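You operate a simulated robot arm through the tools that you are given. There is no shell and no other tool. Be economical: measure what you need, move in short steps, check, and stop when the job is done.

You run a simulated two-armed robot. Do the job below in one go: nothing can be reset, and whatever is moved stays where it is left.

## Task
Pick up the black cup from the shelf under the spray bench with one hand, pass it to the other hand and put it on the front strip of the packing bench. Set down upright: black cup.

It is judged by the outcome, as a careful person would: the job done as asked, and still so three seconds after it is handed in. It fails if anything else is knocked over, pushed out of place, dropped, spilled or broken.

## Robot
Two 7-joint arms with two-finger parallel grippers on one trunk, on a base that drives. Base frame: it is fixed to the floor where the robot stands at the start and does not move with it; the origin is under the middle of the robot, x ahead of it, y to its left, z up. Units: mm, rad, N and s.
The left shoulder is at the start at [60, 189, 928], the right one opposite. With the tool pointing down near the work surface each hand reaches from about 100 to 620 mm from the robot's upright axis, wherever it stands, measured 20 degrees to its own side. Places, roughly: black cup (8x8x12 cm) [500, 0, 600]; front strip of the packing bench [400, -3600, 900]. Payload 3.43 kg a hand.
The TCP of each hand is the grasp point between the finger pads, 30 mm short of the fingertips. In the tool frame z runs along the fingers and y along their closing line. Largest opening 94 mm; finger width 28, thickness 10; the body of the gripper, 50 by 96 mm, starts 55 mm behind the TCP.
Orientation is that of the tool frame in the base frame, as [roll, pitch, yaw] about the fixed x, y, z axes, in that order (R = Rz(yaw) Ry(pitch) Rx(roll)). With the fingers straight down and closing along the base's y, the tool's x points along the base's -x, its y along +y and its z along -z.

## Interface
- The arms move only by the tool arm_command. It takes "left_targets", "right_targets" or both (then of equal length, played together; a hand with none holds still); each is a list of rows, each a list of 7 numbers: the shift along the tool's x, y, z in mm, then the turn, a rotation vector about the tool's x, y, z in degrees, then the opening, from 0 (shut) to 1 (fully open). In form: [[x, y, z, ax, ay, az, grip], ...]. A call has 1 to 12 rows; each row is the pose to reach, as a shift and turn from the pose commanded when the call began, along the tool's axes at that moment. Each row takes 0.2 s and may step no farther than 50 mm and 0.15 rad from the row before; otherwise, or with a gripper value out of range, the whole call is refused. A pose out of reach is approached as far as the arm can. The call stops where the force on the tool passes 40 N (or 10 N more than at its start, if that is more) or the arm is blocked; 0.2 s more then pass. Each finger travels about 153 mm/s and halts on what it meets, pressing with about 27 N; the grip force reading is that of the motor and also rises with nothing between the fingers. The clock runs only during rows and for 0.2 s after the last one: add rows that repeat a pose to give the fingers time. The reply holds the time, the measured pose of the TCP, the force on the tool along the base axes, the opening and the grip force, in the units named above and with some noise, with the torque about the TCP (base axes, N m) and any sound that the robot's microphone picked up.
- Cameras (640 x 400 px; columns grow to the right, rows downward): "scene" is now at [7.5, -2.8, 1465]; the picture's right is [-0.09, -1.00, 0.00], its down [-0.86, 0.08, -0.51] and it looks along [0.50, -0.04, -0.86] (base axes); focal length 288 px, centre (320, 200). "left" rides on the left gripper at [76, -14, -103] in its tool frame; the picture's right is [0.18, 0.98, 0.00], its down [-0.75, 0.14, -0.64] and it looks along [-0.63, 0.12, 0.77] (tool axes); focal length 243 px, centre (320, 200). "right" rides on the right gripper at [76, 14, -103] in its tool frame; the picture's right is [-0.18, 0.98, 0.00], its down [-0.75, -0.14, -0.64] and it looks along [-0.63, -0.12, 0.77] (tool axes); focal length 243 px, centre (320, 200). There is no depth. A picture from a camera that has moved, and an enlarged one, comes with that camera's place and axes in the base frame and with its lens.
- grab_frame(camera): a new picture of that camera. The clock stands still meanwhile.
- move_column(by): slides the trunk up (or, below 0, down) by that many mm; the arms and the scene camera ride with it, the base frame stays. It gives what a move gives, with no picture.
- roll_base(legs): drives the robot by 1 to 6 legs, each [ahead, left, turn to the left] in mm, mm and rad, along the robot's own axes; the way and the turn of a leg run together, so that a leg with both is an arc; at most 1500 mm and 3.142 rad a leg. The arms and the cameras ride along, it lands a little off, and it stops where it bumps. It gives what a move gives.
- head_to(pan, tilt): turns the head with the scene camera to pan (to the left, within 1.501 rad either way) and tilt (down, from -0.506 to 1.204), counted from straight ahead of the robot. It gives what a move gives.
- inspect(camera, box): a new picture of the part [left, top, right, bottom] of that camera's present view, enlarged. The clock stands still meanwhile.
- sign_off(): hands the job in; it is judged then, once.

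Go step by step. Nothing tells you exact positions but the pictures and the camera data: compare them with the known pose of the tool, close in by small moves and look again before you grip or let go. The budget is 120 turns and 88 pictures, counting those below and the enlarged ones. Unless the task says otherwise, let go and move clear before handing in, and close with one line.

The tools are called after ">>>" by a JSON object that holds its "method" and its "body". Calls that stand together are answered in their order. arm_command: Moves the arms, as the interface text tells. Its arguments: {"type":"object","properties":{"left_targets":{"type":"array","items":{"type":"array","items":{"type":"number"}}},"right_targets":{"type":"array","items":{"type":"array","items":{"type":"number"}}}},"required":[]} The other tools are called the same way: move_column (by) slides the trunk up or down; roll_base (legs) drives the base; head_to (pan, tilt) turns the head that bears the scene camera; grab_frame (camera) takes a picture; inspect (camera, box) takes an enlarged picture of a part of a camera's view; sign_off () hands the job in.

At the start:

```text
time_s: 0.0
left_position: [270.6, 93.8, 784.7]
left_tool_rot: [-3.141, -0.001, 3.141]
left_force: [-0.6, -0.3, 0.0]
left_torque: [-0.02, -0.02, 0.0]
left_finger_gap: 93.9
left_finger_force: 0.1
right_position: [304.3, -173.4, 829.7]
right_tool_rot: [-3.14, -0.001, 3.14]
right_force: [-0.7, -0.2, 0.8]
right_torque: [0.03, 0.02, 0.01]
right_finger_gap: 94.0
right_finger_force: 0.2
trunk travel left (down, up): [-600.0, 390.0]
robot x, y, heading: [2.9, 3.2, 0.003]
head pan, tilt: [-0.087, 1.04]
```

scene: 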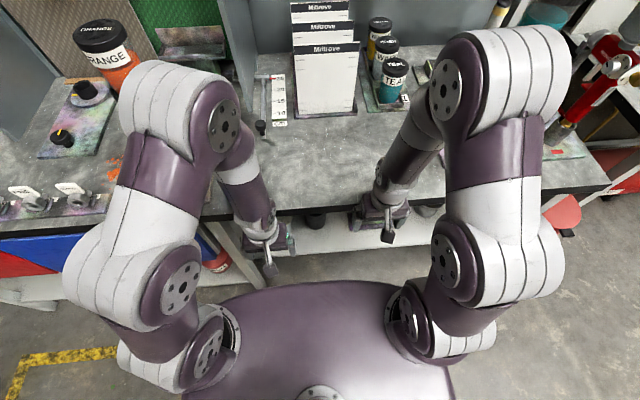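
right: 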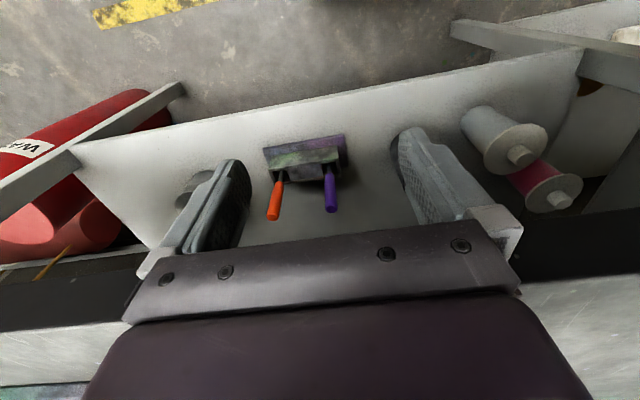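
left: 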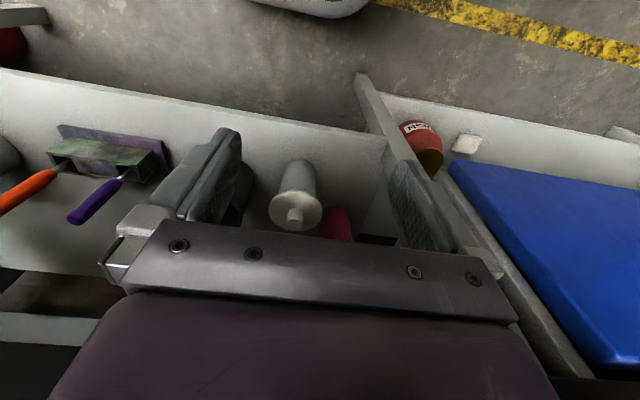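

The hands hang in front of the spray bench edge, and the cup is out of sight on the shelf below. I will back off and look at it from lower down.

>>> {"method": "roll_base", "body": {"legs": [[-450, 0, 0]]}}

>>> {"method": "move_column", "body": {"by": -300}}

>>> {"method": "head_to", "body": {"pan": 0, "tilt": 0.55}}

>>> {"method": "grab_frame", "body": {"camera": "scene"}}

```text
time_s: 2.7
left_position: [-184.0, 92.5, 783.5]
left_tool_rot: [3.141, -0.001, -3.138]
left_force: [-0.3, -0.6, -0.1]
left_torque: [0.01, -0.01, 0.02]
left_finger_gap: 94.1
left_finger_force: 0.0
right_position: [-148.7, -172.3, 829.1]
right_tool_rot: [-3.141, 0.0, -3.137]
right_force: [-1.0, 0.2, 0.1]
right_torque: [0.01, -0.01, 0.01]
right_finger_gap: 94.0
right_finger_force: 0.0
trunk travel left (down, up): [-600.0, 390.0]
robot x, y, heading: [-454.6, 1.5, 0.006]
head pan, tilt: [-0.087, 1.04]
```

```text
time_s: 5.7
left_position: [-184.1, 93.9, 484.0]
left_tool_rot: [-3.141, 0.0, -3.137]
left_force: [-0.2, -0.1, 0.5]
left_torque: [0.0, -0.02, 0.02]
left_finger_gap: 93.8
left_finger_force: 0.0
right_position: [-148.9, -172.4, 529.7]
right_tool_rot: [-3.14, -0.001, -3.138]
right_force: [-0.3, -0.5, -0.3]
right_torque: [-0.02, 0.01, -0.04]
right_finger_gap: 94.1
right_finger_force: 0.1
trunk travel left (down, up): [-300.0, 690.0]
robot x, y, heading: [-455.9, -3.9, 0.003]
head pan, tilt: [-0.087, 1.04]
```

```text
time_s: 6.7
left_position: [-182.9, 92.4, 483.0]
left_tool_rot: [3.141, 0.001, -3.137]
left_force: [0.2, -0.7, 0.5]
left_torque: [0.03, -0.03, -0.01]
left_finger_gap: 94.1
left_finger_force: 0.0
right_position: [-149.2, -173.6, 530.7]
right_tool_rot: [-3.14, 0.0, -3.138]
right_force: [0.5, 0.4, 0.6]
right_torque: [0.05, -0.01, 0.02]
right_finger_gap: 94.0
right_finger_force: 0.1
trunk travel left (down, up): [-300.0, 690.0]
robot x, y, heading: [-451.3, 3.8, 0.006]
head pan, tilt: [0.0, 0.55]
```

```text
84 pictures are left
camera scene: at [-422.6, 2.4, 1204.2], right [0.0, -1.0, 0.0], down [-0.52, 0.0, -0.85], along [0.85, 0.0, -0.52], focal length 288 px, centre (320, 200)
```

scene: 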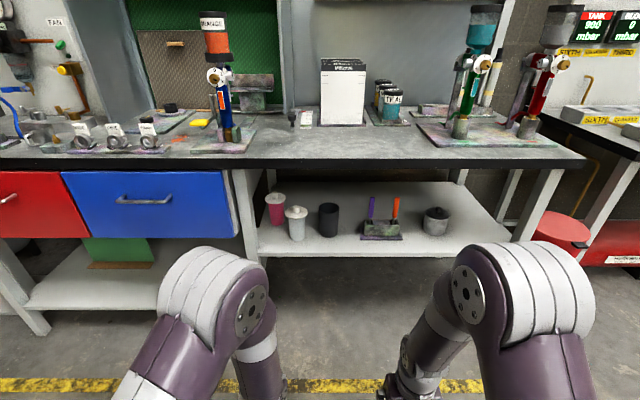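

The black cup is in the middle of the open shelf, between a white spindle and a tray with orange and purple handles. I will lower the trunk to see the shelf and the clearance under the bench more squarely.

>>> {"method": "move_column", "body": {"by": -200}}

>>> {"method": "head_to", "body": {"pan": 0, "tilt": 0.45}}

>>> {"method": "grab_frame", "body": {"camera": "scene"}}

>>> {"method": "inspect", "body": {"camera": "scene", "box": [220, 100, 520, 290]}}

```text
time_s: 8.8
left_position: [-182.8, 93.3, 283.7]
left_tool_rot: [3.141, 0.001, -3.139]
left_force: [0.9, -0.2, -0.2]
left_torque: [-0.03, 0.04, 0.01]
left_finger_gap: 93.6
left_finger_force: 0.1
right_position: [-149.4, -172.8, 328.8]
right_tool_rot: [-3.14, -0.001, -3.138]
right_force: [-0.5, -0.1, 0.0]
right_torque: [0.03, 0.02, 0.02]
right_finger_gap: 94.0
right_finger_force: 0.1
trunk travel left (down, up): [-100.0, 890.0]
robot x, y, heading: [-453.8, -1.0, 0.002]
head pan, tilt: [0.0, 0.55]
```

```text
time_s: 9.5
left_position: [-182.8, 92.8, 283.6]
left_tool_rot: [3.141, 0.002, -3.138]
left_force: [0.5, -0.2, 0.4]
left_torque: [-0.02, 0.03, 0.0]
left_finger_gap: 93.8
left_finger_force: 0.0
right_position: [-149.4, -172.8, 330.3]
right_tool_rot: [3.141, 0.0, -3.138]
right_force: [0.1, -1.0, 0.2]
right_torque: [0.01, -0.02, -0.03]
right_finger_gap: 94.1
right_finger_force: 0.1
trunk travel left (down, up): [-100.0, 890.0]
robot x, y, heading: [-452.7, 0.5, 0.004]
head pan, tilt: [0.0, 0.45]
```

```text
83 pictures are left
camera scene: at [-420.5, 2.4, 1013.3], right [0.0, -1.0, 0.0], down [-0.44, 0.0, -0.9], along [0.9, 0.0, -0.44], focal length 288 px, centre (320, 200)
```

scene: 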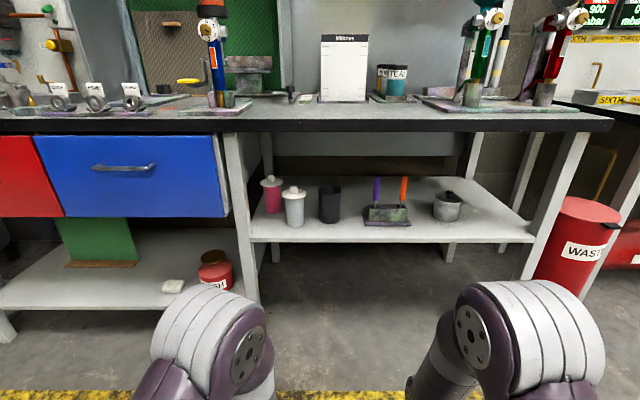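

```text
2.11 times, centred on (370, 195) of scene
camera zoom: at [-420.5, 2.4, 1013.3], right [0.0, -1.0, 0.0], down [-0.44, 0.0, -0.9], along [0.9, 0.0, -0.44], focal length 606 px, centre (215, 210)
```

zoom: 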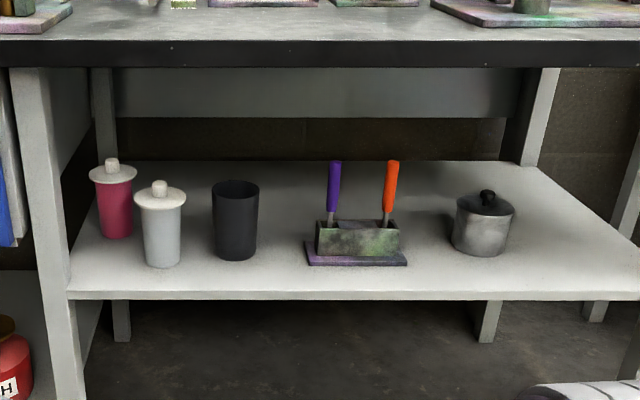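

The cup is at about x 500, y −32, with its base near z 490. The bench underside is near z 840 and the front edges near x 350. I will tilt the right hand forward (30° below level) here in the open, then check the arm's posture.

>>> {"method": "arm_command", "body": {"right_targets": [[-31, 0, -29, 0, -7.5, 0, 1], [-62, 0, -58, 0, -15, 0, 1], [-93, 0, -87, 0, -22.5, 0, 1], [-124, 0, -116, 0, -30, 0, 1], [-155, 0, -145, 0, -37.5, 0, 1], [-186, 0, -174, 0, -45, 0, 1], [-217, 0, -203, 0, -52.5, 0, 1], [-248, 0, -232, 0, -60, 0, 1], [-248, 0, -232, 0, -60, 0, 1]]}}

>>> {"method": "grab_frame", "body": {"camera": "scene"}}

>>> {"method": "grab_frame", "body": {"camera": "right"}}

```text
time_s: 11.5
left_position: [-183.8, 93.0, 283.5]
left_tool_rot: [3.141, 0.0, -3.139]
left_force: [-0.4, -0.4, 0.3]
left_torque: [-0.01, 0.0, -0.01]
left_finger_gap: 94.1
left_finger_force: 0.0
right_position: [100.5, -171.9, 561.1]
right_tool_rot: [3.14, 1.047, -3.14]
right_force: [0.7, 0.0, -1.0]
right_torque: [0.02, -0.02, -0.02]
right_finger_gap: 94.0
right_finger_force: 0.1
trunk travel left (down, up): [-100.0, 890.0]
robot x, y, heading: [-453.5, 0.3, 0.004]
head pan, tilt: [0.0, 0.45]
```

```text
81 pictures are left
camera scene: at [-420.5, 2.4, 1013.3], right [0.0, -1.0, 0.0], down [-0.44, 0.0, -0.9], along [0.9, 0.0, -0.44], focal length 288 px, centre (320, 200)
```

scene: 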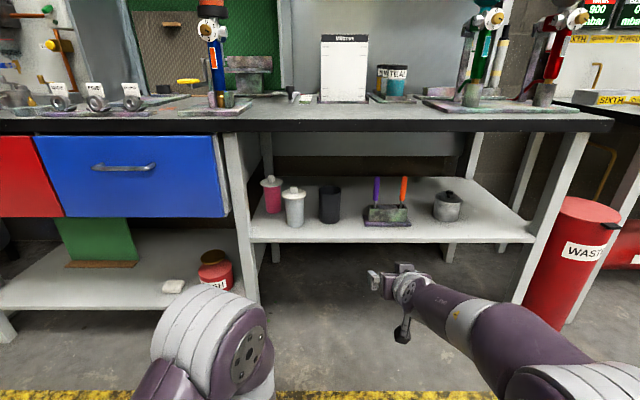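

```text
80 pictures are left
camera right: at [-26.5, -158.0, 546.8], right [0.09, 0.98, 0.16], down [-0.18, -0.14, 0.97], along [0.98, -0.12, 0.16], focal length 243 px, centre (320, 200)
```

right: 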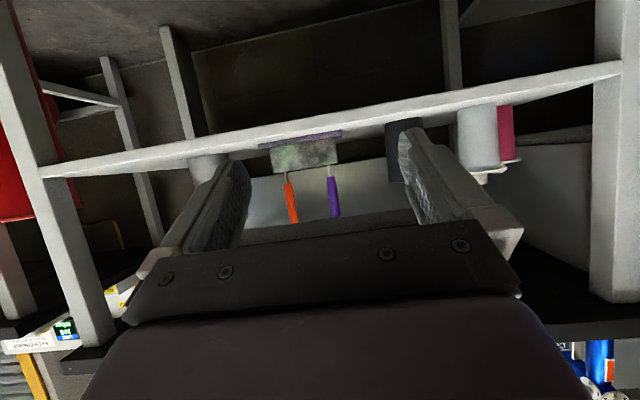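

The posture is good and leaves room under the bench. I will reach out a bit further so the left elbow stays clear of the drawers, tilt to 35°, and drive part of the way up to the cup.

>>> {"method": "arm_command", "body": {"right_targets": [[-24, 0, 32, 0, 2.5, 0, 1], [-48, 0, 65, 0, 5, 0, 1], [-48, 0, 65, 0, 5, 0, 1]]}}

>>> {"method": "roll_base", "body": {"legs": [[0, 141, 0], [160, 0, 0]]}}

>>> {"method": "grab_frame", "body": {"camera": "scene"}}

>>> {"method": "grab_frame", "body": {"camera": "right"}}

```text
time_s: 12.3
left_position: [-182.5, 93.5, 283.5]
left_tool_rot: [3.142, 0.001, -3.139]
left_force: [0.4, 0.1, -0.6]
left_torque: [0.01, 0.0, -0.01]
left_finger_gap: 94.1
left_finger_force: 0.2
right_position: [176.6, -174.1, 568.6]
right_tool_rot: [-3.135, 0.966, -3.136]
right_force: [-0.7, -0.8, -0.3]
right_torque: [-0.03, -0.01, 0.02]
right_finger_gap: 94.2
right_finger_force: 0.1
right hand out of reach, approached as far as the arm can: row 2, 3
trunk travel left (down, up): [-100.0, 890.0]
robot x, y, heading: [-452.3, -0.9, 0.006]
head pan, tilt: [0.0, 0.45]
```

```text
time_s: 14.7
left_position: [-24.2, 236.6, 283.6]
left_tool_rot: [-3.14, -0.001, -3.138]
left_force: [-0.5, 0.8, 0.4]
left_torque: [0.02, -0.02, 0.01]
left_finger_gap: 94.0
left_finger_force: 0.0
right_position: [334.7, -29.4, 569.2]
right_tool_rot: [-3.137, 0.967, -3.138]
right_force: [-0.5, -0.7, 0.3]
right_torque: [0.04, -0.01, -0.02]
right_finger_gap: 94.0
right_finger_force: 0.0
trunk travel left (down, up): [-100.0, 890.0]
robot x, y, heading: [-292.4, 141.4, 0.001]
head pan, tilt: [0.0, 0.45]
```

```text
79 pictures are left
camera scene: at [-262.0, 145.8, 1013.3], right [0.0, -1.0, 0.0], down [-0.44, 0.0, -0.9], along [0.9, 0.0, -0.44], focal length 288 px, centre (320, 200)
```

scene: 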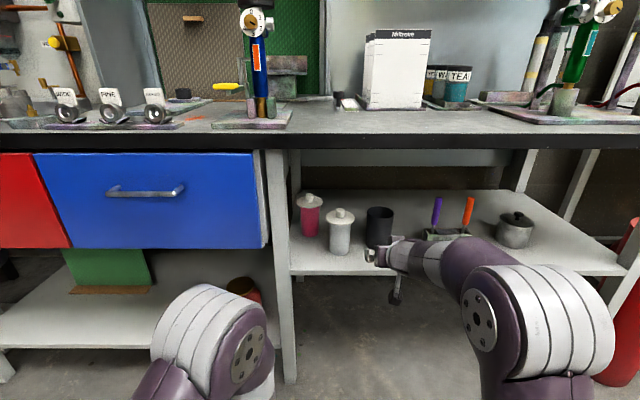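

```text
78 pictures are left
camera right: at [208.0, -16.2, 564.9], right [0.1, 0.98, 0.15], down [-0.1, -0.14, 0.99], along [0.99, -0.12, 0.09], focal length 243 px, centre (320, 200)
```

right: 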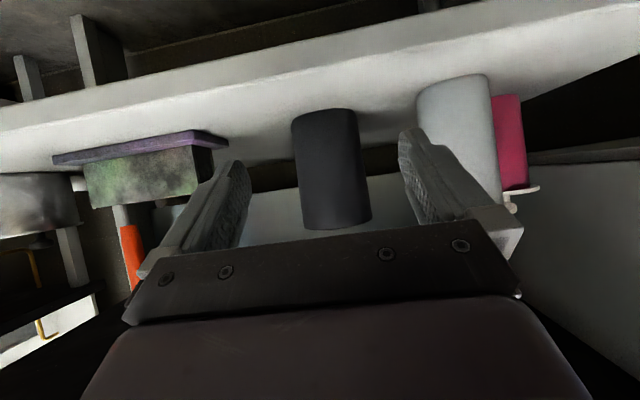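

The cup lies straight ahead of the right gripper at about x 500, y −33. I will lower the hand to z ≈ 545, correct y slightly and roll closer.

>>> {"method": "arm_command", "body": {"right_targets": [[28, -4, 1, 0, 0, 0, 1], [28, -4, 1, 0, 0, 0, 1]]}}

>>> {"method": "roll_base", "body": {"legs": [[95, 0, 0]]}}

>>> {"method": "grab_frame", "body": {"camera": "right"}}

>>> {"method": "grab_frame", "body": {"camera": "scene"}}

```text
time_s: 15.2
left_position: [-24.7, 237.4, 283.5]
left_tool_rot: [-3.14, 0.0, -3.139]
left_force: [-0.7, 0.1, 0.7]
left_torque: [-0.02, -0.01, 0.02]
left_finger_gap: 93.9
left_finger_force: 0.1
right_position: [320.5, -34.6, 547.7]
right_tool_rot: [-3.135, 0.969, -3.137]
right_force: [0.3, 0.1, 0.4]
right_torque: [0.01, -0.01, 0.04]
right_finger_gap: 94.0
right_finger_force: 0.0
trunk travel left (down, up): [-100.0, 890.0]
robot x, y, heading: [-294.8, 143.6, 0.004]
head pan, tilt: [0.0, 0.45]
```

```text
time_s: 16.4
left_position: [66.7, 237.4, 282.9]
left_tool_rot: [-3.14, 0.0, -3.137]
left_force: [-1.5, 0.5, 0.3]
left_torque: [0.02, 0.0, 0.0]
left_finger_gap: 94.0
left_finger_force: 0.2
right_position: [413.0, -34.1, 545.8]
right_tool_rot: [-3.136, 0.967, -3.136]
right_force: [-0.5, -0.3, 0.5]
right_torque: [0.01, -0.04, 0.01]
right_finger_gap: 93.8
right_finger_force: 0.0
trunk travel left (down, up): [-100.0, 890.0]
robot x, y, heading: [-200.4, 141.3, 0.008]
head pan, tilt: [0.0, 0.45]
```

```text
77 pictures are left
camera right: at [285.7, -21.2, 540.8], right [0.1, 0.98, 0.15], down [-0.1, -0.14, 0.99], along [0.99, -0.12, 0.09], focal length 243 px, centre (320, 200)
```

right: 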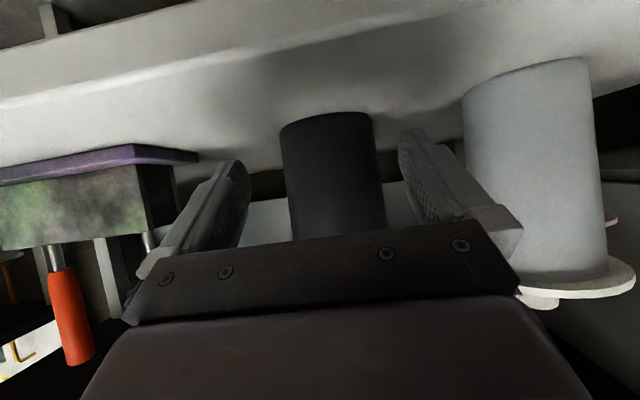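

```text
76 pictures are left
camera scene: at [-169.7, 146.2, 1013.3], right [0.0, -1.0, 0.0], down [-0.44, 0.0, -0.9], along [0.9, 0.0, -0.44], focal length 288 px, centre (320, 200)
```

scene: 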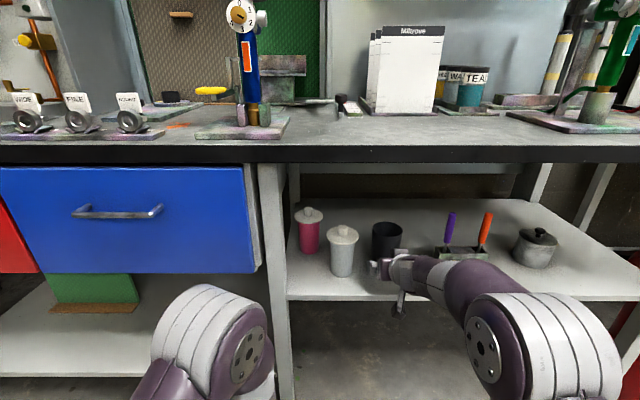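

The cup axis is at about (495, −33), and the hand is lined up within 2 mm. I will roll forward until the pads straddle the cup.

>>> {"method": "roll_base", "body": {"legs": [[45, 0, 0]]}}

>>> {"method": "grab_frame", "body": {"camera": "right"}}

```text
time_s: 17.3
left_position: [113.2, 236.3, 283.0]
left_tool_rot: [-3.141, 0.0, -3.138]
left_force: [-0.3, 0.0, 0.1]
left_torque: [0.03, 0.01, 0.0]
left_finger_gap: 93.8
left_finger_force: 0.0
right_position: [457.8, -35.3, 545.0]
right_tool_rot: [-3.137, 0.968, -3.136]
right_force: [0.2, 0.4, -0.9]
right_torque: [0.0, 0.0, 0.01]
right_finger_gap: 94.0
right_finger_force: 0.1
trunk travel left (down, up): [-100.0, 890.0]
robot x, y, heading: [-157.2, 144.1, 0.008]
head pan, tilt: [0.0, 0.45]
```

```text
75 pictures are left
camera right: at [330.7, -21.9, 540.7], right [0.11, 0.98, 0.15], down [-0.1, -0.14, 0.99], along [0.99, -0.12, 0.08], focal length 243 px, centre (320, 200)
```

right: 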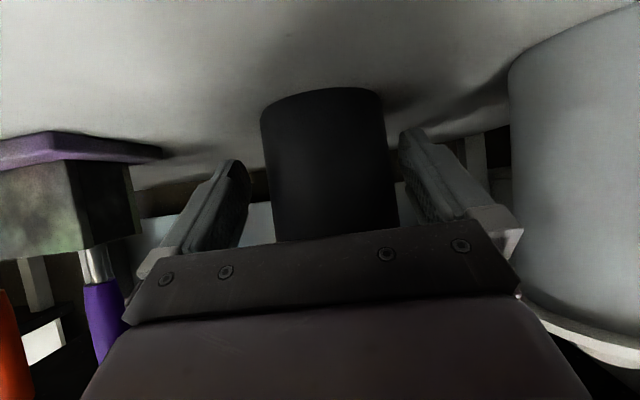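

The cup sits between the finger tips and about 2.5 mm to the +y side of centre. I will nudge the hand over and advance the last 33 mm.

>>> {"method": "arm_command", "body": {"right_targets": [[0, 2.5, 0, 0, 0, 0, 1], [0, 2.5, 0, 0, 0, 0, 1]]}}

>>> {"method": "roll_base", "body": {"legs": [[33, 0, 0]]}}

>>> {"method": "grab_frame", "body": {"camera": "right"}}

>>> {"method": "inspect", "body": {"camera": "scene", "box": [280, 180, 520, 340]}}

```text
time_s: 17.9
left_position: [114.2, 237.7, 283.8]
left_tool_rot: [3.14, 0.0, -3.14]
left_force: [-0.7, -0.4, -0.3]
left_torque: [0.02, -0.01, 0.05]
left_finger_gap: 94.1
left_finger_force: 0.1
right_position: [457.7, -31.8, 547.0]
right_tool_rot: [-3.135, 0.968, -3.138]
right_force: [0.2, 0.2, -0.1]
right_torque: [-0.02, 0.02, -0.01]
right_finger_gap: 93.8
right_finger_force: 0.0
trunk travel left (down, up): [-100.0, 890.0]
robot x, y, heading: [-159.3, 144.6, 0.002]
head pan, tilt: [0.0, 0.45]
```

```text
time_s: 18.7
left_position: [146.6, 236.8, 283.5]
left_tool_rot: [-3.141, 0.0, -3.14]
left_force: [-0.1, -0.2, 0.3]
left_torque: [0.01, 0.01, -0.04]
left_finger_gap: 93.8
left_finger_force: 0.0
right_position: [489.9, -32.6, 546.1]
right_tool_rot: [-3.136, 0.966, -3.139]
right_force: [0.2, -0.7, -0.3]
right_torque: [-0.03, 0.05, -0.02]
right_finger_gap: 93.9
right_finger_force: 0.1
trunk travel left (down, up): [-100.0, 890.0]
robot x, y, heading: [-122.9, 143.5, 0.001]
head pan, tilt: [0.0, 0.45]
```

```text
74 pictures are left
camera right: at [363.7, -18.9, 541.1], right [0.11, 0.98, 0.15], down [-0.1, -0.14, 0.99], along [0.99, -0.12, 0.08], focal length 243 px, centre (320, 200)
```

right: 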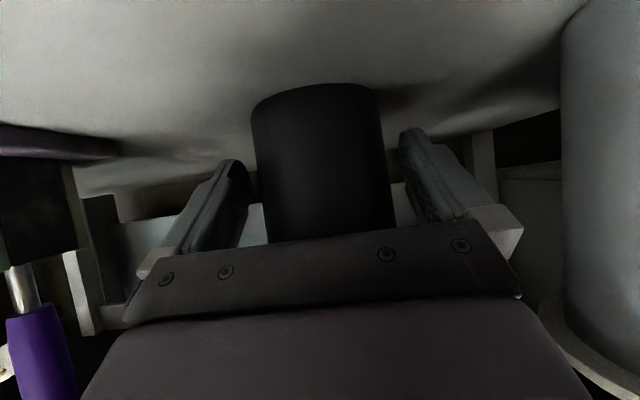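

```text
2.50 times, centred on (400, 260) of scene
camera zoom: at [-90.9, 146.4, 1013.3], right [0.0, -1.0, 0.0], down [-0.44, 0.0, -0.9], along [0.9, 0.0, -0.44], focal length 720 px, centre (120, 50)
```

zoom: 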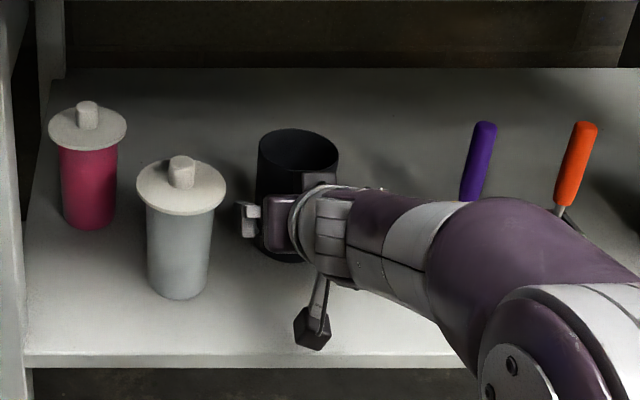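

The cup has been nudged slightly back by the palm edge, but it stands upright between the pads and is well centred. I will close now.

>>> {"method": "arm_command", "body": {"right_targets": [[0, 0, 0, 0, 0, 0, 0.7], [0, 0, 0, 0, 0, 0, 0.4], [0, 0, 0, 0, 0, 0, 0.4]]}}

>>> {"method": "grab_frame", "body": {"camera": "right"}}

```text
time_s: 19.5
left_position: [146.5, 236.7, 284.7]
left_tool_rot: [-3.14, 0.002, -3.139]
left_force: [0.5, -1.4, 0.1]
left_torque: [0.01, 0.01, -0.01]
left_finger_gap: 94.1
left_finger_force: 0.0
right_position: [491.2, -33.7, 545.4]
right_tool_rot: [-3.137, 0.966, -3.139]
right_force: [-0.9, -0.3, -0.8]
right_torque: [-0.01, -0.02, 0.01]
right_finger_gap: 73.4
right_finger_force: 27.1
trunk travel left (down, up): [-100.0, 890.0]
robot x, y, heading: [-123.0, 142.4, -0.002]
head pan, tilt: [0.0, 0.45]
```

```text
72 pictures are left
camera right: at [363.8, -19.0, 541.0], right [0.11, 0.98, 0.15], down [-0.1, -0.14, 0.99], along [0.99, -0.12, 0.08], focal length 243 px, centre (320, 200)
```

right: 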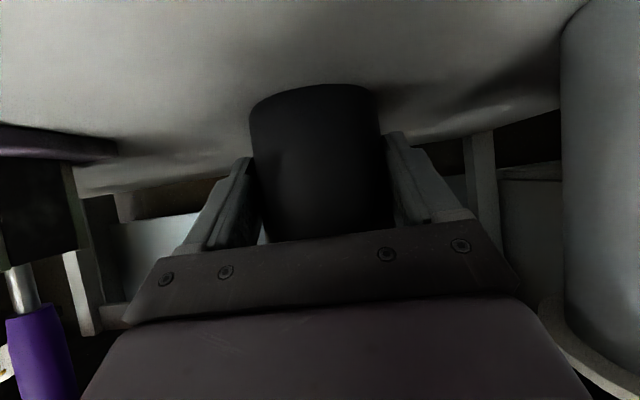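

The grip reads 73 mm at 27 N, which fits a slightly tapered cup. I will lift it a little and check.

>>> {"method": "arm_command", "body": {"right_targets": [[-8, 0, -6, 0, 0, 0, 0.4], [-16, 0, -11, 0, 0, 0, 0.4], [-25, 0, -17, 0, 0, 0, 0.4], [-25, 0, -17, 0, 0, 0, 0.4]]}}

>>> {"method": "grab_frame", "body": {"camera": "scene"}}

```text
time_s: 20.5
left_position: [147.0, 236.8, 283.9]
left_tool_rot: [3.141, -0.002, -3.14]
left_force: [0.2, 0.0, -0.4]
left_torque: [0.03, 0.01, 0.01]
left_finger_gap: 93.7
left_finger_force: 0.0
right_position: [490.7, -32.5, 574.8]
right_tool_rot: [-3.134, 0.968, -3.139]
right_force: [0.9, -0.9, -1.1]
right_torque: [0.01, -0.01, 0.02]
right_finger_gap: 73.6
right_finger_force: 26.9
trunk travel left (down, up): [-100.0, 890.0]
robot x, y, heading: [-120.6, 141.4, 0.002]
head pan, tilt: [0.0, 0.45]
```

```text
71 pictures are left
camera scene: at [-90.7, 146.4, 1013.3], right [0.0, -1.0, 0.0], down [-0.44, 0.0, -0.9], along [0.9, 0.0, -0.44], focal length 288 px, centre (320, 200)
```

scene: 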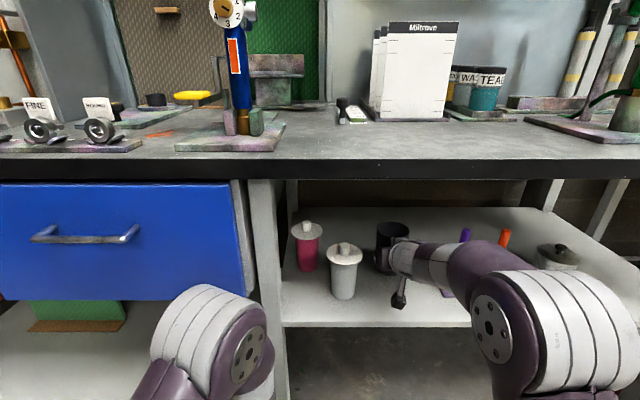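

The cup is lifted cleanly. I will back out from under the bench.

>>> {"method": "roll_base", "body": {"legs": [[-550, 0, 0]]}}

>>> {"method": "head_to", "body": {"pan": -1.2, "tilt": 0.4}}

>>> {"method": "grab_frame", "body": {"camera": "scene"}}

```text
time_s: 23.7
left_position: [-413.4, 237.2, 283.6]
left_tool_rot: [3.14, 0.001, 3.141]
left_force: [0.0, -0.5, -0.3]
left_torque: [0.02, 0.0, -0.01]
left_finger_gap: 93.9
left_finger_force: 0.0
right_position: [-70.8, -34.7, 576.6]
right_tool_rot: [-3.136, 0.968, -3.14]
right_force: [-0.1, 0.5, -1.3]
right_torque: [0.01, 0.01, 0.0]
right_finger_gap: 73.1
right_finger_force: 27.3
trunk travel left (down, up): [-100.0, 890.0]
robot x, y, heading: [-684.5, 142.6, 0.001]
head pan, tilt: [0.0, 0.45]
```

```text
time_s: 25.1
left_position: [-413.8, 235.8, 284.1]
left_tool_rot: [3.141, 0.0, -3.141]
left_force: [-0.3, -0.5, 0.0]
left_torque: [0.0, -0.01, 0.0]
left_finger_gap: 94.1
left_finger_force: 0.1
right_position: [-69.6, -34.2, 574.9]
right_tool_rot: [-3.137, 0.967, 3.14]
right_force: [0.0, -0.1, -0.4]
right_torque: [0.0, -0.01, -0.01]
right_finger_gap: 73.7
right_finger_force: 27.0
trunk travel left (down, up): [-100.0, 890.0]
robot x, y, heading: [-683.8, 140.5, -0.001]
head pan, tilt: [-1.201, 0.4]
```

```text
70 pictures are left
camera scene: at [-709.8, 59.5, 1018.0], right [-0.93, -0.36, 0.0], down [-0.14, 0.36, -0.92], along [0.33, -0.86, -0.39], focal length 288 px, centre (320, 200)
```

scene: 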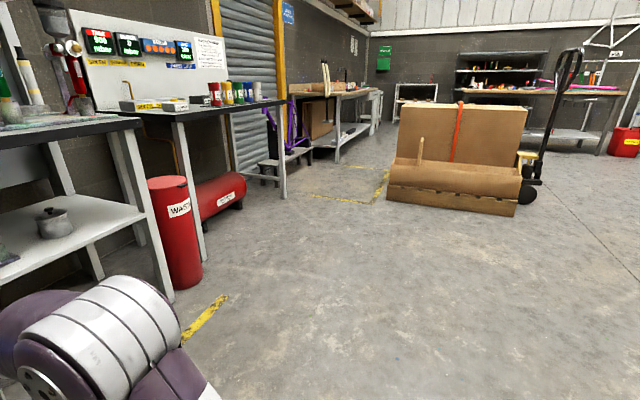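

The cup is out and the floor here is clear. I will raise the trunk to a comfortable height for the handover, lift the left hand aside, and bring the cup in towards the middle.

>>> {"method": "move_column", "body": {"by": 500}}

>>> {"method": "arm_command", "body": {"left_targets": [[0, 15, -43, 0, 0, 0, 1], [0, 30, -85, 0, 0, 0, 1], [0, 45, -128, 0, 0, 0, 1], [0, 60, -170, 0, 0, 0, 1]]}}

>>> {"method": "arm_command", "body": {"right_targets": [[34, 15.5, 2.5, 0, 0, 0, 0.4], [69, 31, 5, 0, 0, 0, 0.4], [103, 46.5, 7.6, 0, 0, 0, 0.4], [137, 62, 10.2, 0, 0, 0, 0.4], [172, 77.5, 12.7, 0, 0, 0, 0.4], [206, 93, 15.3, 0, 0, 0, 0.4], [240, 108.5, 17.8, 0, 0, 0, 0.4], [274, 124, 20.4, 0, 0, 0, 0.4], [309, 139.5, 23, 0, 0, 0, 0.4], [343, 155, 25.5, 0, 0, 0, 0.4], [343, 155, 25.5, 0, 0, 0, 0.4]]}}

>>> {"method": "head_to", "body": {"pan": 0, "tilt": 0.95}}

>>> {"method": "grab_frame", "body": {"camera": "scene"}}

>>> {"method": "grab_frame", "body": {"camera": "left"}}

```text
refused: 500 is not a number from -400 to 400
```

```text
time_s: 26.1
left_position: [-410.1, 299.3, 455.9]
left_tool_rot: [3.141, -0.002, 3.141]
left_force: [-0.1, 0.7, 0.4]
left_torque: [-0.01, -0.01, -0.01]
left_finger_gap: 93.9
left_finger_force: 0.0
right_position: [-70.2, -34.2, 575.1]
right_tool_rot: [-3.138, 0.967, -3.141]
right_force: [0.1, -0.8, -0.3]
right_torque: [-0.02, -0.01, -0.01]
right_finger_gap: 73.3
right_finger_force: 26.5
trunk travel left (down, up): [-100.0, 890.0]
robot x, y, heading: [-682.5, 138.9, 0.002]
head pan, tilt: [-1.201, 0.4]
```

```text
time_s: 28.5
left_position: [-410.0, 298.7, 456.4]
left_tool_rot: [3.141, 0.001, 3.141]
left_force: [0.3, 0.0, 0.7]
left_torque: [0.02, -0.01, 0.02]
left_finger_gap: 93.7
left_finger_force: 0.1
right_position: [-241.4, 119.0, 277.3]
right_tool_rot: [-3.136, 0.967, 3.141]
right_force: [-0.5, 0.3, 0.2]
right_torque: [0.01, -0.01, 0.0]
right_finger_gap: 73.2
right_finger_force: 26.8
trunk travel left (down, up): [-100.0, 890.0]
robot x, y, heading: [-681.2, 146.0, -0.002]
head pan, tilt: [-1.201, 0.4]
```

```text
time_s: 29.9
left_position: [-408.5, 298.0, 456.2]
left_tool_rot: [3.142, -0.001, 3.141]
left_force: [-0.1, -0.3, 0.3]
left_torque: [-0.05, 0.04, 0.02]
left_finger_gap: 94.3
left_finger_force: 0.0
right_position: [-241.1, 119.9, 277.3]
right_tool_rot: [-3.137, 0.968, 3.141]
right_force: [0.1, -1.0, 0.0]
right_torque: [0.02, 0.01, 0.01]
right_finger_gap: 73.3
right_finger_force: 27.3
trunk travel left (down, up): [-100.0, 890.0]
robot x, y, heading: [-683.9, 139.6, -0.003]
head pan, tilt: [0.0, 0.949]
```

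```text
69 pictures are left
camera scene: at [-670.6, 145.9, 971.4], right [0.0, -1.0, 0.0], down [-0.81, 0.0, -0.58], along [0.58, 0.0, -0.81], focal length 288 px, centre (320, 200)
```

scene: 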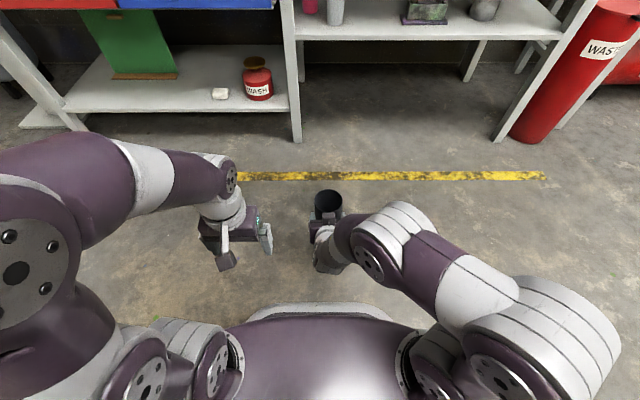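

```text
68 pictures are left
camera left: at [-486.5, 285.2, 558.3], right [-0.18, 0.98, 0.0], down [0.75, 0.14, 0.64], along [0.63, 0.12, -0.77], focal length 243 px, centre (320, 200)
```

left: 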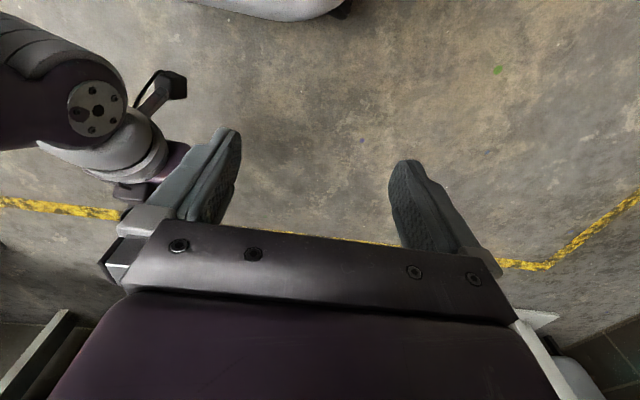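

Both arms hang clear with the cup upright in the right hand, axis at about (−232, 120) and rim near z 349. I will bring the left hand above it, fingers straddling along y.

>>> {"method": "arm_command", "body": {"left_targets": [[-29.5, -29.8, 0, 0, 0, 0, 1], [-59, -59.5, 0, 0, 0, 0, 1], [-88.5, -89, 0, 0, 0, 0, 1], [-118, -119, 0, 0, 0, 0, 1], [-147.5, -149, 0, 0, 0, 0, 1], [-177, -178.5, 0, 0, 0, 0, 1], [-177, -178.5, 0, 0, 0, 0, 1]]}}

>>> {"method": "grab_frame", "body": {"camera": "scene"}}

>>> {"method": "grab_frame", "body": {"camera": "left"}}

>>> {"method": "grab_frame", "body": {"camera": "right"}}

```text
time_s: 31.5
left_position: [-237.0, 121.0, 447.6]
left_tool_rot: [3.141, -0.002, -3.141]
left_force: [-0.9, -0.2, 0.4]
left_torque: [-0.02, -0.05, 0.01]
left_finger_gap: 94.1
left_finger_force: 0.1
left hand out of reach, approached as far as the arm can: row 6, 7
right_position: [-241.6, 118.9, 277.5]
right_tool_rot: [-3.138, 0.967, -3.141]
right_force: [0.0, -0.3, -1.0]
right_torque: [-0.03, 0.01, 0.02]
right_finger_gap: 73.3
right_finger_force: 27.4
trunk travel left (down, up): [-100.0, 890.0]
robot x, y, heading: [-683.9, 145.0, 0.001]
head pan, tilt: [0.0, 0.949]
```

```text
67 pictures are left
camera scene: at [-670.6, 145.9, 971.4], right [0.0, -1.0, 0.0], down [-0.81, 0.0, -0.58], along [0.58, 0.0, -0.81], focal length 288 px, centre (320, 200)
```

scene: 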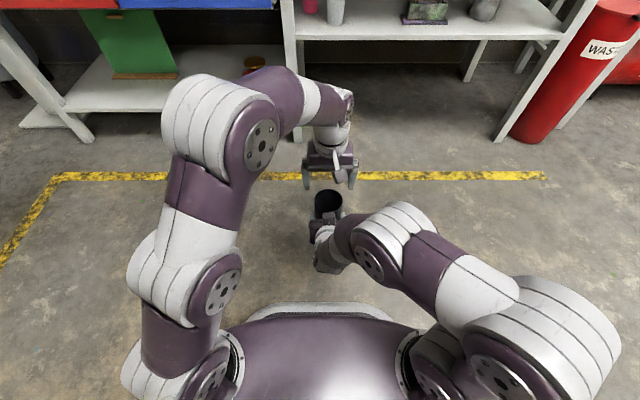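

```text
66 pictures are left
camera left: at [-314.4, 107.4, 549.4], right [-0.18, 0.98, 0.0], down [0.75, 0.14, 0.64], along [0.63, 0.12, -0.77], focal length 243 px, centre (320, 200)
```

left: 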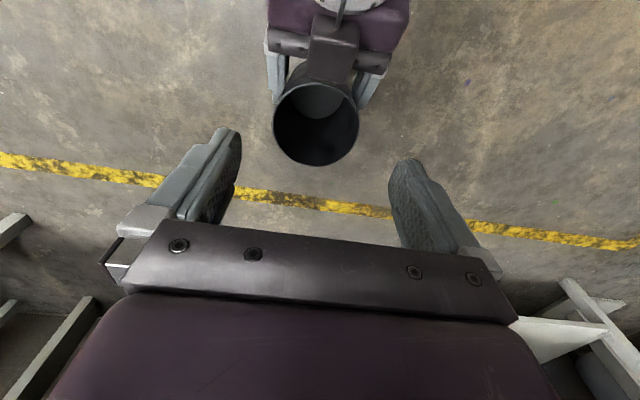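

```text
65 pictures are left
camera right: at [-369.0, 133.9, 272.5], right [0.11, 0.98, 0.15], down [-0.1, -0.14, 0.99], along [0.99, -0.12, 0.08], focal length 243 px, centre (320, 200)
```

right: 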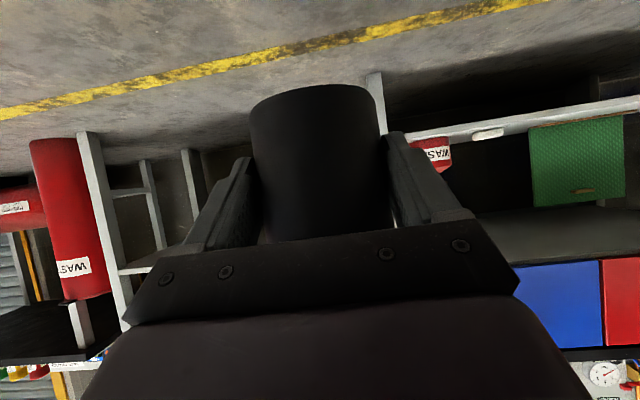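

The left hand is centred over the cup rim, at about (−233, 120). I will descend most of the way and check clearances.

>>> {"method": "arm_command", "body": {"left_targets": [[0, 0, 30, 0, 0, 0, 1], [0, 0, 60, 0, 0, 0, 1], [0, 0, 60, 0, 0, 0, 1]]}}

>>> {"method": "grab_frame", "body": {"camera": "left"}}

>>> {"method": "inspect", "body": {"camera": "scene", "box": [240, 120, 440, 280]}}

```text
time_s: 32.3
left_position: [-240.6, 121.1, 388.2]
left_tool_rot: [-3.141, -0.001, -3.142]
left_force: [0.3, -0.4, 0.9]
left_torque: [-0.04, 0.0, 0.02]
left_finger_gap: 93.8
left_finger_force: 0.2
right_position: [-241.8, 119.9, 276.5]
right_tool_rot: [-3.137, 0.967, -3.141]
right_force: [-0.4, 0.3, -0.4]
right_torque: [0.01, 0.01, 0.01]
right_finger_gap: 73.2
right_finger_force: 26.5
trunk travel left (down, up): [-100.0, 890.0]
robot x, y, heading: [-683.8, 143.6, 0.001]
head pan, tilt: [0.0, 0.949]
```

```text
64 pictures are left
camera left: at [-316.7, 107.0, 490.1], right [-0.18, 0.98, 0.0], down [0.75, 0.14, 0.64], along [0.63, 0.12, -0.77], focal length 243 px, centre (320, 200)
```

left: 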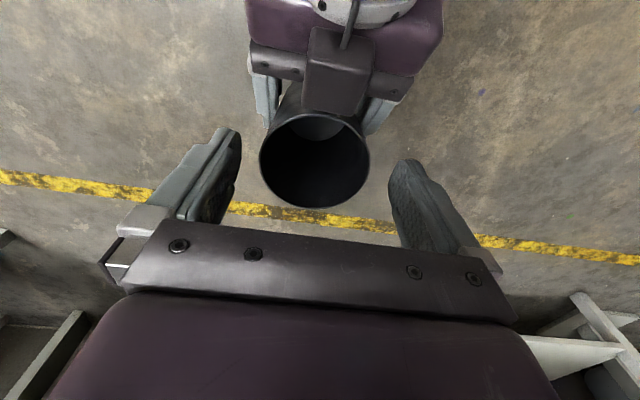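

```text
2.50 times, centred on (340, 200) of scene
camera zoom: at [-670.6, 145.9, 971.4], right [0.0, -1.0, 0.0], down [-0.81, 0.0, -0.58], along [0.58, 0.0, -0.81], focal length 720 px, centre (270, 200)
```

zoom: 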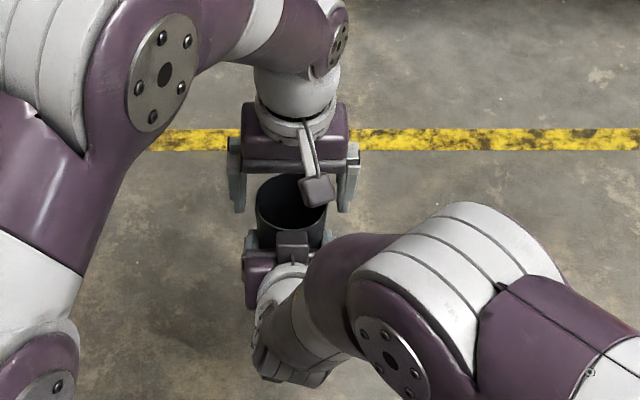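

The rim is at (−233, 119, 348), and the gap to the right palm looks fine. I will descend the last 55 mm with a small x correction.

>>> {"method": "arm_command", "body": {"left_targets": [[-7.6, -1.5, 10, 0, 0, 0, 1], [-7.6, -1.5, 35, 0, 0, 0, 1], [-7.6, -1.5, 55, 0, 0, 0, 1], [-7.6, -1.5, 55, 0, 0, 0, 1]]}}

>>> {"method": "grab_frame", "body": {"camera": "left"}}

>>> {"method": "inspect", "body": {"camera": "scene", "box": [240, 120, 440, 280]}}

```text
time_s: 33.3
left_position: [-231.7, 118.3, 334.3]
left_tool_rot: [3.141, 0.001, 3.14]
left_force: [-0.8, -0.1, 0.7]
left_torque: [0.0, -0.01, 0.01]
left_finger_gap: 93.7
left_finger_force: 0.1
right_position: [-240.4, 120.7, 275.8]
right_tool_rot: [-3.137, 0.967, 3.14]
right_force: [-0.7, 0.8, -1.1]
right_torque: [-0.01, 0.01, -0.02]
right_finger_gap: 73.3
right_finger_force: 27.0
trunk travel left (down, up): [-100.0, 890.0]
robot x, y, heading: [-684.8, 142.1, -0.002]
head pan, tilt: [0.0, 0.949]
```

```text
62 pictures are left
camera left: at [-307.2, 104.8, 435.8], right [-0.18, 0.98, 0.0], down [0.75, 0.14, 0.64], along [0.63, 0.12, -0.77], focal length 243 px, centre (320, 200)
```

left: 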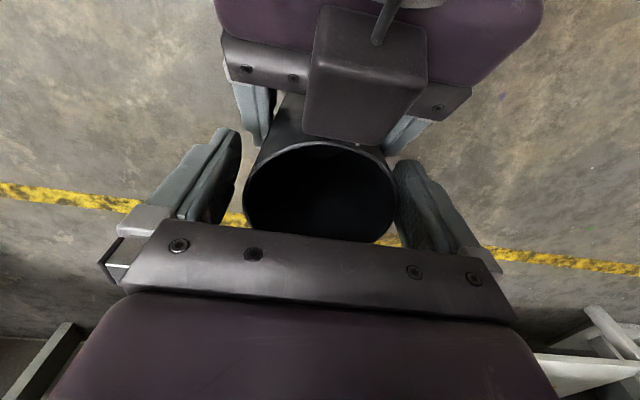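

```text
2.50 times, centred on (340, 200) of scene
camera zoom: at [-670.6, 145.9, 971.4], right [0.0, -1.0, 0.0], down [-0.81, 0.0, -0.58], along [0.58, 0.0, -0.81], focal length 720 px, centre (270, 200)
```

zoom: 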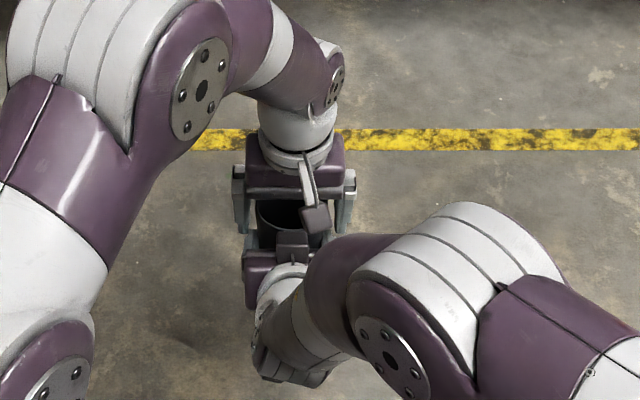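

The left fingers straddle the cup just below the rim and above the right fingers, well centred. I will close the left hand while the right keeps holding.

>>> {"method": "arm_command", "body": {"left_targets": [[0, 0, 0, 0, 0, 0, 0.7], [0, 0, 0, 0, 0, 0, 0.4], [0, 0, 0, 0, 0, 0, 0.4]]}}

>>> {"method": "grab_frame", "body": {"camera": "left"}}

```text
time_s: 34.1
left_position: [-231.2, 120.3, 334.1]
left_tool_rot: [3.138, -0.002, 3.141]
left_force: [3.5, 13.2, -1.3]
left_torque: [0.24, 0.03, 0.14]
left_finger_gap: 77.6
left_finger_force: 27.0
right_position: [-242.0, 119.6, 278.5]
right_tool_rot: [-3.136, 0.967, 3.14]
right_force: [-2.5, -14.0, 2.8]
right_torque: [0.51, -0.19, -0.31]
right_finger_gap: 73.4
right_finger_force: 27.5
trunk travel left (down, up): [-100.0, 890.0]
robot x, y, heading: [-681.4, 144.7, 0.002]
head pan, tilt: [0.0, 0.949]
```

```text
60 pictures are left
camera left: at [-307.3, 105.2, 435.8], right [-0.18, 0.98, 0.0], down [0.75, 0.14, 0.64], along [0.63, 0.12, -0.77], focal length 243 px, centre (320, 200)
```

left: 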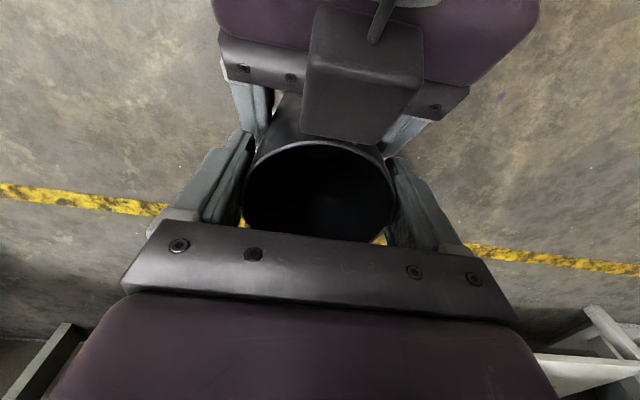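

The left hand holds the cup (gap 77.6 mm, 27 N). I will now open the right hand in place.

>>> {"method": "arm_command", "body": {"right_targets": [[0, 0, 0, 0, 0, 0, 0.85], [0, 0, 0, 0, 0, 0, 1], [0, 0, 0, 0, 0, 0, 1]]}}

>>> {"method": "grab_frame", "body": {"camera": "right"}}

```text
time_s: 34.9
left_position: [-230.6, 118.5, 334.3]
left_tool_rot: [-3.142, 0.001, 3.141]
left_force: [-0.2, 0.0, -0.7]
left_torque: [0.0, -0.02, -0.01]
left_finger_gap: 77.8
left_finger_force: 27.0
right_position: [-242.6, 120.7, 276.8]
right_tool_rot: [-3.136, 0.966, 3.141]
right_force: [-0.4, -0.5, 0.2]
right_torque: [0.01, 0.04, 0.01]
right_finger_gap: 94.0
right_finger_force: 0.0
trunk travel left (down, up): [-100.0, 890.0]
robot x, y, heading: [-681.7, 144.4, 0.003]
head pan, tilt: [0.0, 0.949]
```

```text
59 pictures are left
camera right: at [-368.9, 133.9, 272.6], right [0.11, 0.98, 0.15], down [-0.1, -0.14, 0.99], along [0.99, -0.12, 0.09], focal length 243 px, centre (320, 200)
```

right: 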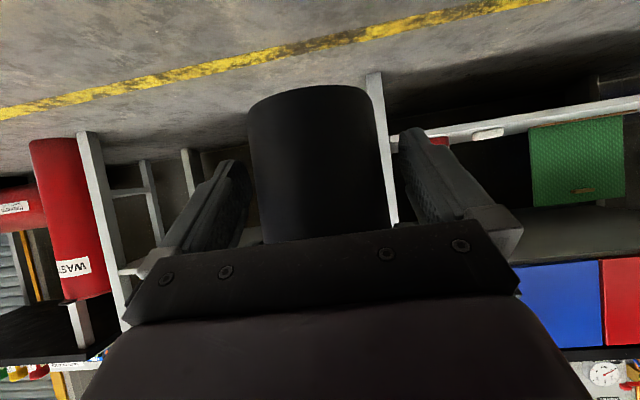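

The right fingers are clear of the cup on both sides. I will pull the right hand straight back and then a little down.

>>> {"method": "arm_command", "body": {"right_targets": [[12, 0, -16.5, 0, 0, 0, 1], [23, 0, -33, 0, 0, 0, 1], [34, 0, -49.4, 0, 0, 0, 1], [58, 0, -58, 0, 0, 0, 1], [82, 0, -66, 0, 0, 0, 1], [82, -35, -66, 0, 0, 0, 1]]}}

>>> {"method": "grab_frame", "body": {"camera": "scene"}}

>>> {"method": "grab_frame", "body": {"camera": "left"}}

```text
time_s: 36.0
left_position: [-231.8, 119.0, 334.1]
left_tool_rot: [-3.141, -0.002, -3.141]
left_force: [-0.1, -0.4, 0.6]
left_torque: [0.04, -0.01, -0.03]
left_finger_gap: 77.7
left_finger_force: 27.4
right_position: [-320.3, 124.1, 268.4]
right_tool_rot: [-3.13, 0.973, 3.141]
right_force: [-0.5, -1.6, 11.6]
right_torque: [0.09, 1.78, 0.17]
right_finger_gap: 93.9
right_finger_force: 0.0
right hand out of reach, approached as far as the arm can: row 5
trunk travel left (down, up): [-100.0, 890.0]
robot x, y, heading: [-684.5, 145.1, 0.002]
head pan, tilt: [0.0, 0.949]
stopped in row 5 (right hand): the force on the tool passed its limit (the readings are from after the stop); the commanded pose is now the measured one
```

```text
58 pictures are left
camera scene: at [-671.0, 145.9, 971.6], right [0.0, -1.0, 0.0], down [-0.81, 0.0, -0.58], along [0.58, 0.0, -0.81], focal length 288 px, centre (320, 200)
```

scene: 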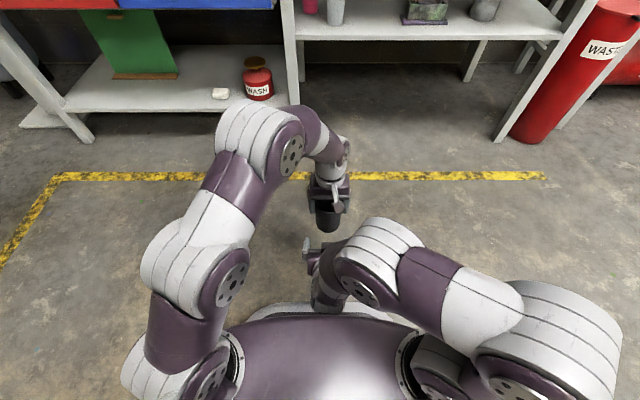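

```text
57 pictures are left
camera left: at [-307.5, 105.0, 436.2], right [-0.18, 0.98, 0.0], down [0.75, 0.14, 0.64], along [0.63, 0.12, -0.77], focal length 243 px, centre (320, 200)
```

left: 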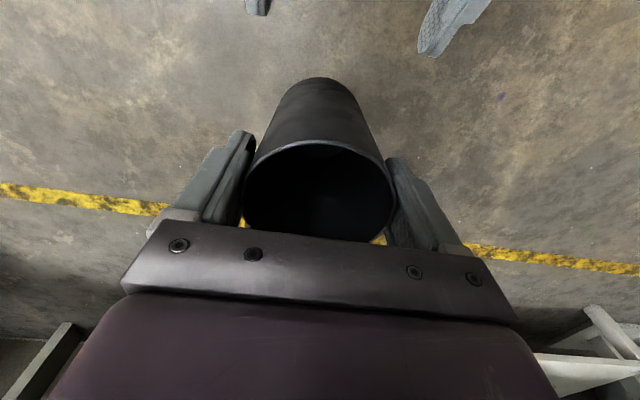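

The cup hangs free in the left hand. The right wrist brushed the robot's own body, so I will slide it sideways to the right and slightly up, then restore it to its starting posture.

>>> {"method": "arm_command", "body": {"right_targets": [[-8, -20, -6, 0, 0, 0, 1], [-12, -60, -8, 0, 0, 0, 1], [-12, -100, -8, 0, 0, 0, 1], [-12, -140, -8, 0, 0, 0, 1], [-12, -165, -8, 0, 0, 0, 1]]}}

>>> {"method": "grab_frame", "body": {"camera": "scene"}}

```text
time_s: 37.2
left_position: [-230.7, 118.4, 333.8]
left_tool_rot: [-3.141, 0.0, 3.141]
left_force: [1.0, -0.1, -0.1]
left_torque: [-0.02, 0.0, 0.02]
left_finger_gap: 77.8
left_finger_force: 26.5
right_position: [-292.5, -27.9, 295.5]
right_tool_rot: [-2.99, 0.949, -3.031]
right_force: [0.2, -0.3, 0.4]
right_torque: [-0.02, 0.0, -0.02]
right_finger_gap: 93.9
right_finger_force: 0.1
right hand out of reach, approached as far as the arm can: row 2, 3, 4, 5
trunk travel left (down, up): [-100.0, 890.0]
robot x, y, heading: [-686.5, 142.5, 0.002]
head pan, tilt: [0.0, 0.949]
```

```text
56 pictures are left
camera scene: at [-670.7, 146.2, 971.4], right [0.0, -1.0, 0.0], down [-0.81, 0.0, -0.58], along [0.58, 0.0, -0.81], focal length 288 px, centre (320, 200)
```

scene: 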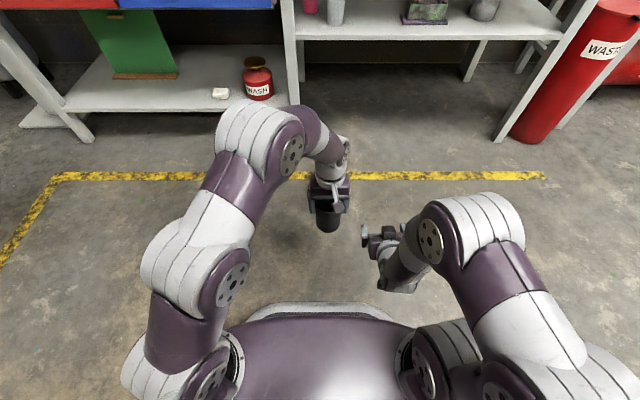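

Both hands are well apart. I will turn the right tool back down, then raise the trunk and look along the way to the packing bench.

>>> {"method": "arm_command", "body": {"right_targets": [[-5, 0, -8, 0, 8, 0, 1], [-9, 0, -16, 0, 16, 0, 1], [-14, 0, -24, 0, 24, 0, 1], [-18, 0, -32, 0, 32, 0, 1], [-23, 0, -40, 0, 40, 0, 1], [-27, 0, -48, 0, 48, 0, 1], [-32, 0, -56, 0, 55, 0, 1]]}}

>>> {"method": "move_column", "body": {"by": 400}}

>>> {"method": "move_column", "body": {"by": 250}}

>>> {"method": "head_to", "body": {"pan": -1.3, "tilt": 0.4}}

>>> {"method": "grab_frame", "body": {"camera": "scene"}}

```text
time_s: 38.8
left_position: [-231.4, 117.8, 333.9]
left_tool_rot: [-3.14, -0.001, -3.141]
left_force: [0.3, 0.0, -0.5]
left_torque: [-0.03, -0.03, 0.0]
left_finger_gap: 77.5
left_finger_force: 26.8
right_position: [-317.8, -18.9, 356.0]
right_tool_rot: [-3.051, -0.008, 3.129]
right_force: [-0.3, 0.9, 0.5]
right_torque: [-0.06, -0.01, -0.02]
right_finger_gap: 93.7
right_finger_force: 0.0
right hand out of reach, approached as far as the arm can: row 6
trunk travel left (down, up): [-100.0, 890.0]
robot x, y, heading: [-684.3, 139.8, -0.005]
head pan, tilt: [0.0, 0.949]
```

```text
time_s: 42.6
left_position: [-231.1, 118.5, 733.0]
left_tool_rot: [3.141, -0.002, -3.141]
left_force: [0.4, -0.9, -0.4]
left_torque: [0.01, 0.01, 0.0]
left_finger_gap: 77.5
left_finger_force: 27.2
right_position: [-317.1, -18.4, 755.2]
right_tool_rot: [-3.055, -0.005, 3.124]
right_force: [0.3, -0.9, -0.1]
right_torque: [-0.01, -0.01, 0.01]
right_finger_gap: 94.1
right_finger_force: 0.0
trunk travel left (down, up): [-500.0, 490.0]
robot x, y, heading: [-678.8, 139.2, 0.001]
head pan, tilt: [0.0, 0.949]
```

```text
time_s: 45.2
left_position: [-230.6, 118.7, 983.4]
left_tool_rot: [-3.141, -0.001, 3.141]
left_force: [-0.4, -0.1, -0.4]
left_torque: [-0.02, 0.02, 0.02]
left_finger_gap: 77.0
left_finger_force: 27.3
right_position: [-316.6, -17.5, 1006.0]
right_tool_rot: [-3.054, -0.005, 3.126]
right_force: [-0.5, -0.1, 0.0]
right_torque: [0.03, 0.0, 0.02]
right_finger_gap: 94.1
right_finger_force: 0.0
trunk travel left (down, up): [-750.0, 240.0]
robot x, y, heading: [-684.6, 140.8, 0.001]
head pan, tilt: [0.0, 0.949]
```

```text
time_s: 46.6
left_position: [-230.9, 118.0, 983.7]
left_tool_rot: [-3.14, -0.002, -3.14]
left_force: [-0.6, 0.0, -0.8]
left_torque: [-0.04, 0.0, -0.01]
left_finger_gap: 77.2
left_finger_force: 26.5
right_position: [-316.6, -17.5, 1006.0]
right_tool_rot: [-3.054, -0.004, 3.124]
right_force: [-0.2, -0.1, -0.4]
right_torque: [-0.02, 0.02, 0.0]
right_finger_gap: 94.0
right_finger_force: 0.1
trunk travel left (down, up): [-750.0, 240.0]
robot x, y, heading: [-682.2, 142.0, -0.002]
head pan, tilt: [-1.3, 0.4]
```

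```text
55 pictures are left
camera scene: at [-718.4, 56.6, 1668.0], right [-0.96, -0.27, 0.0], down [-0.1, 0.38, -0.92], along [0.25, -0.89, -0.39], focal length 288 px, centre (320, 200)
```

scene: 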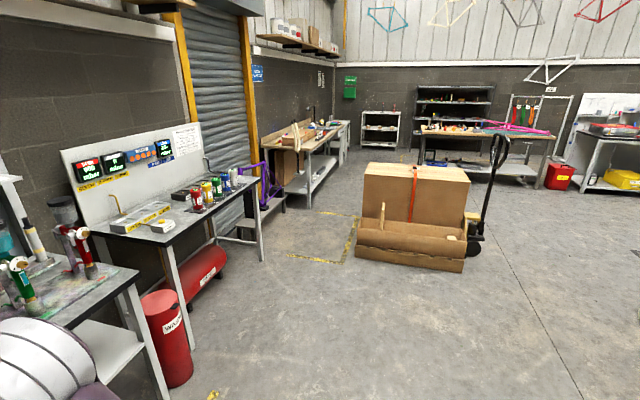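

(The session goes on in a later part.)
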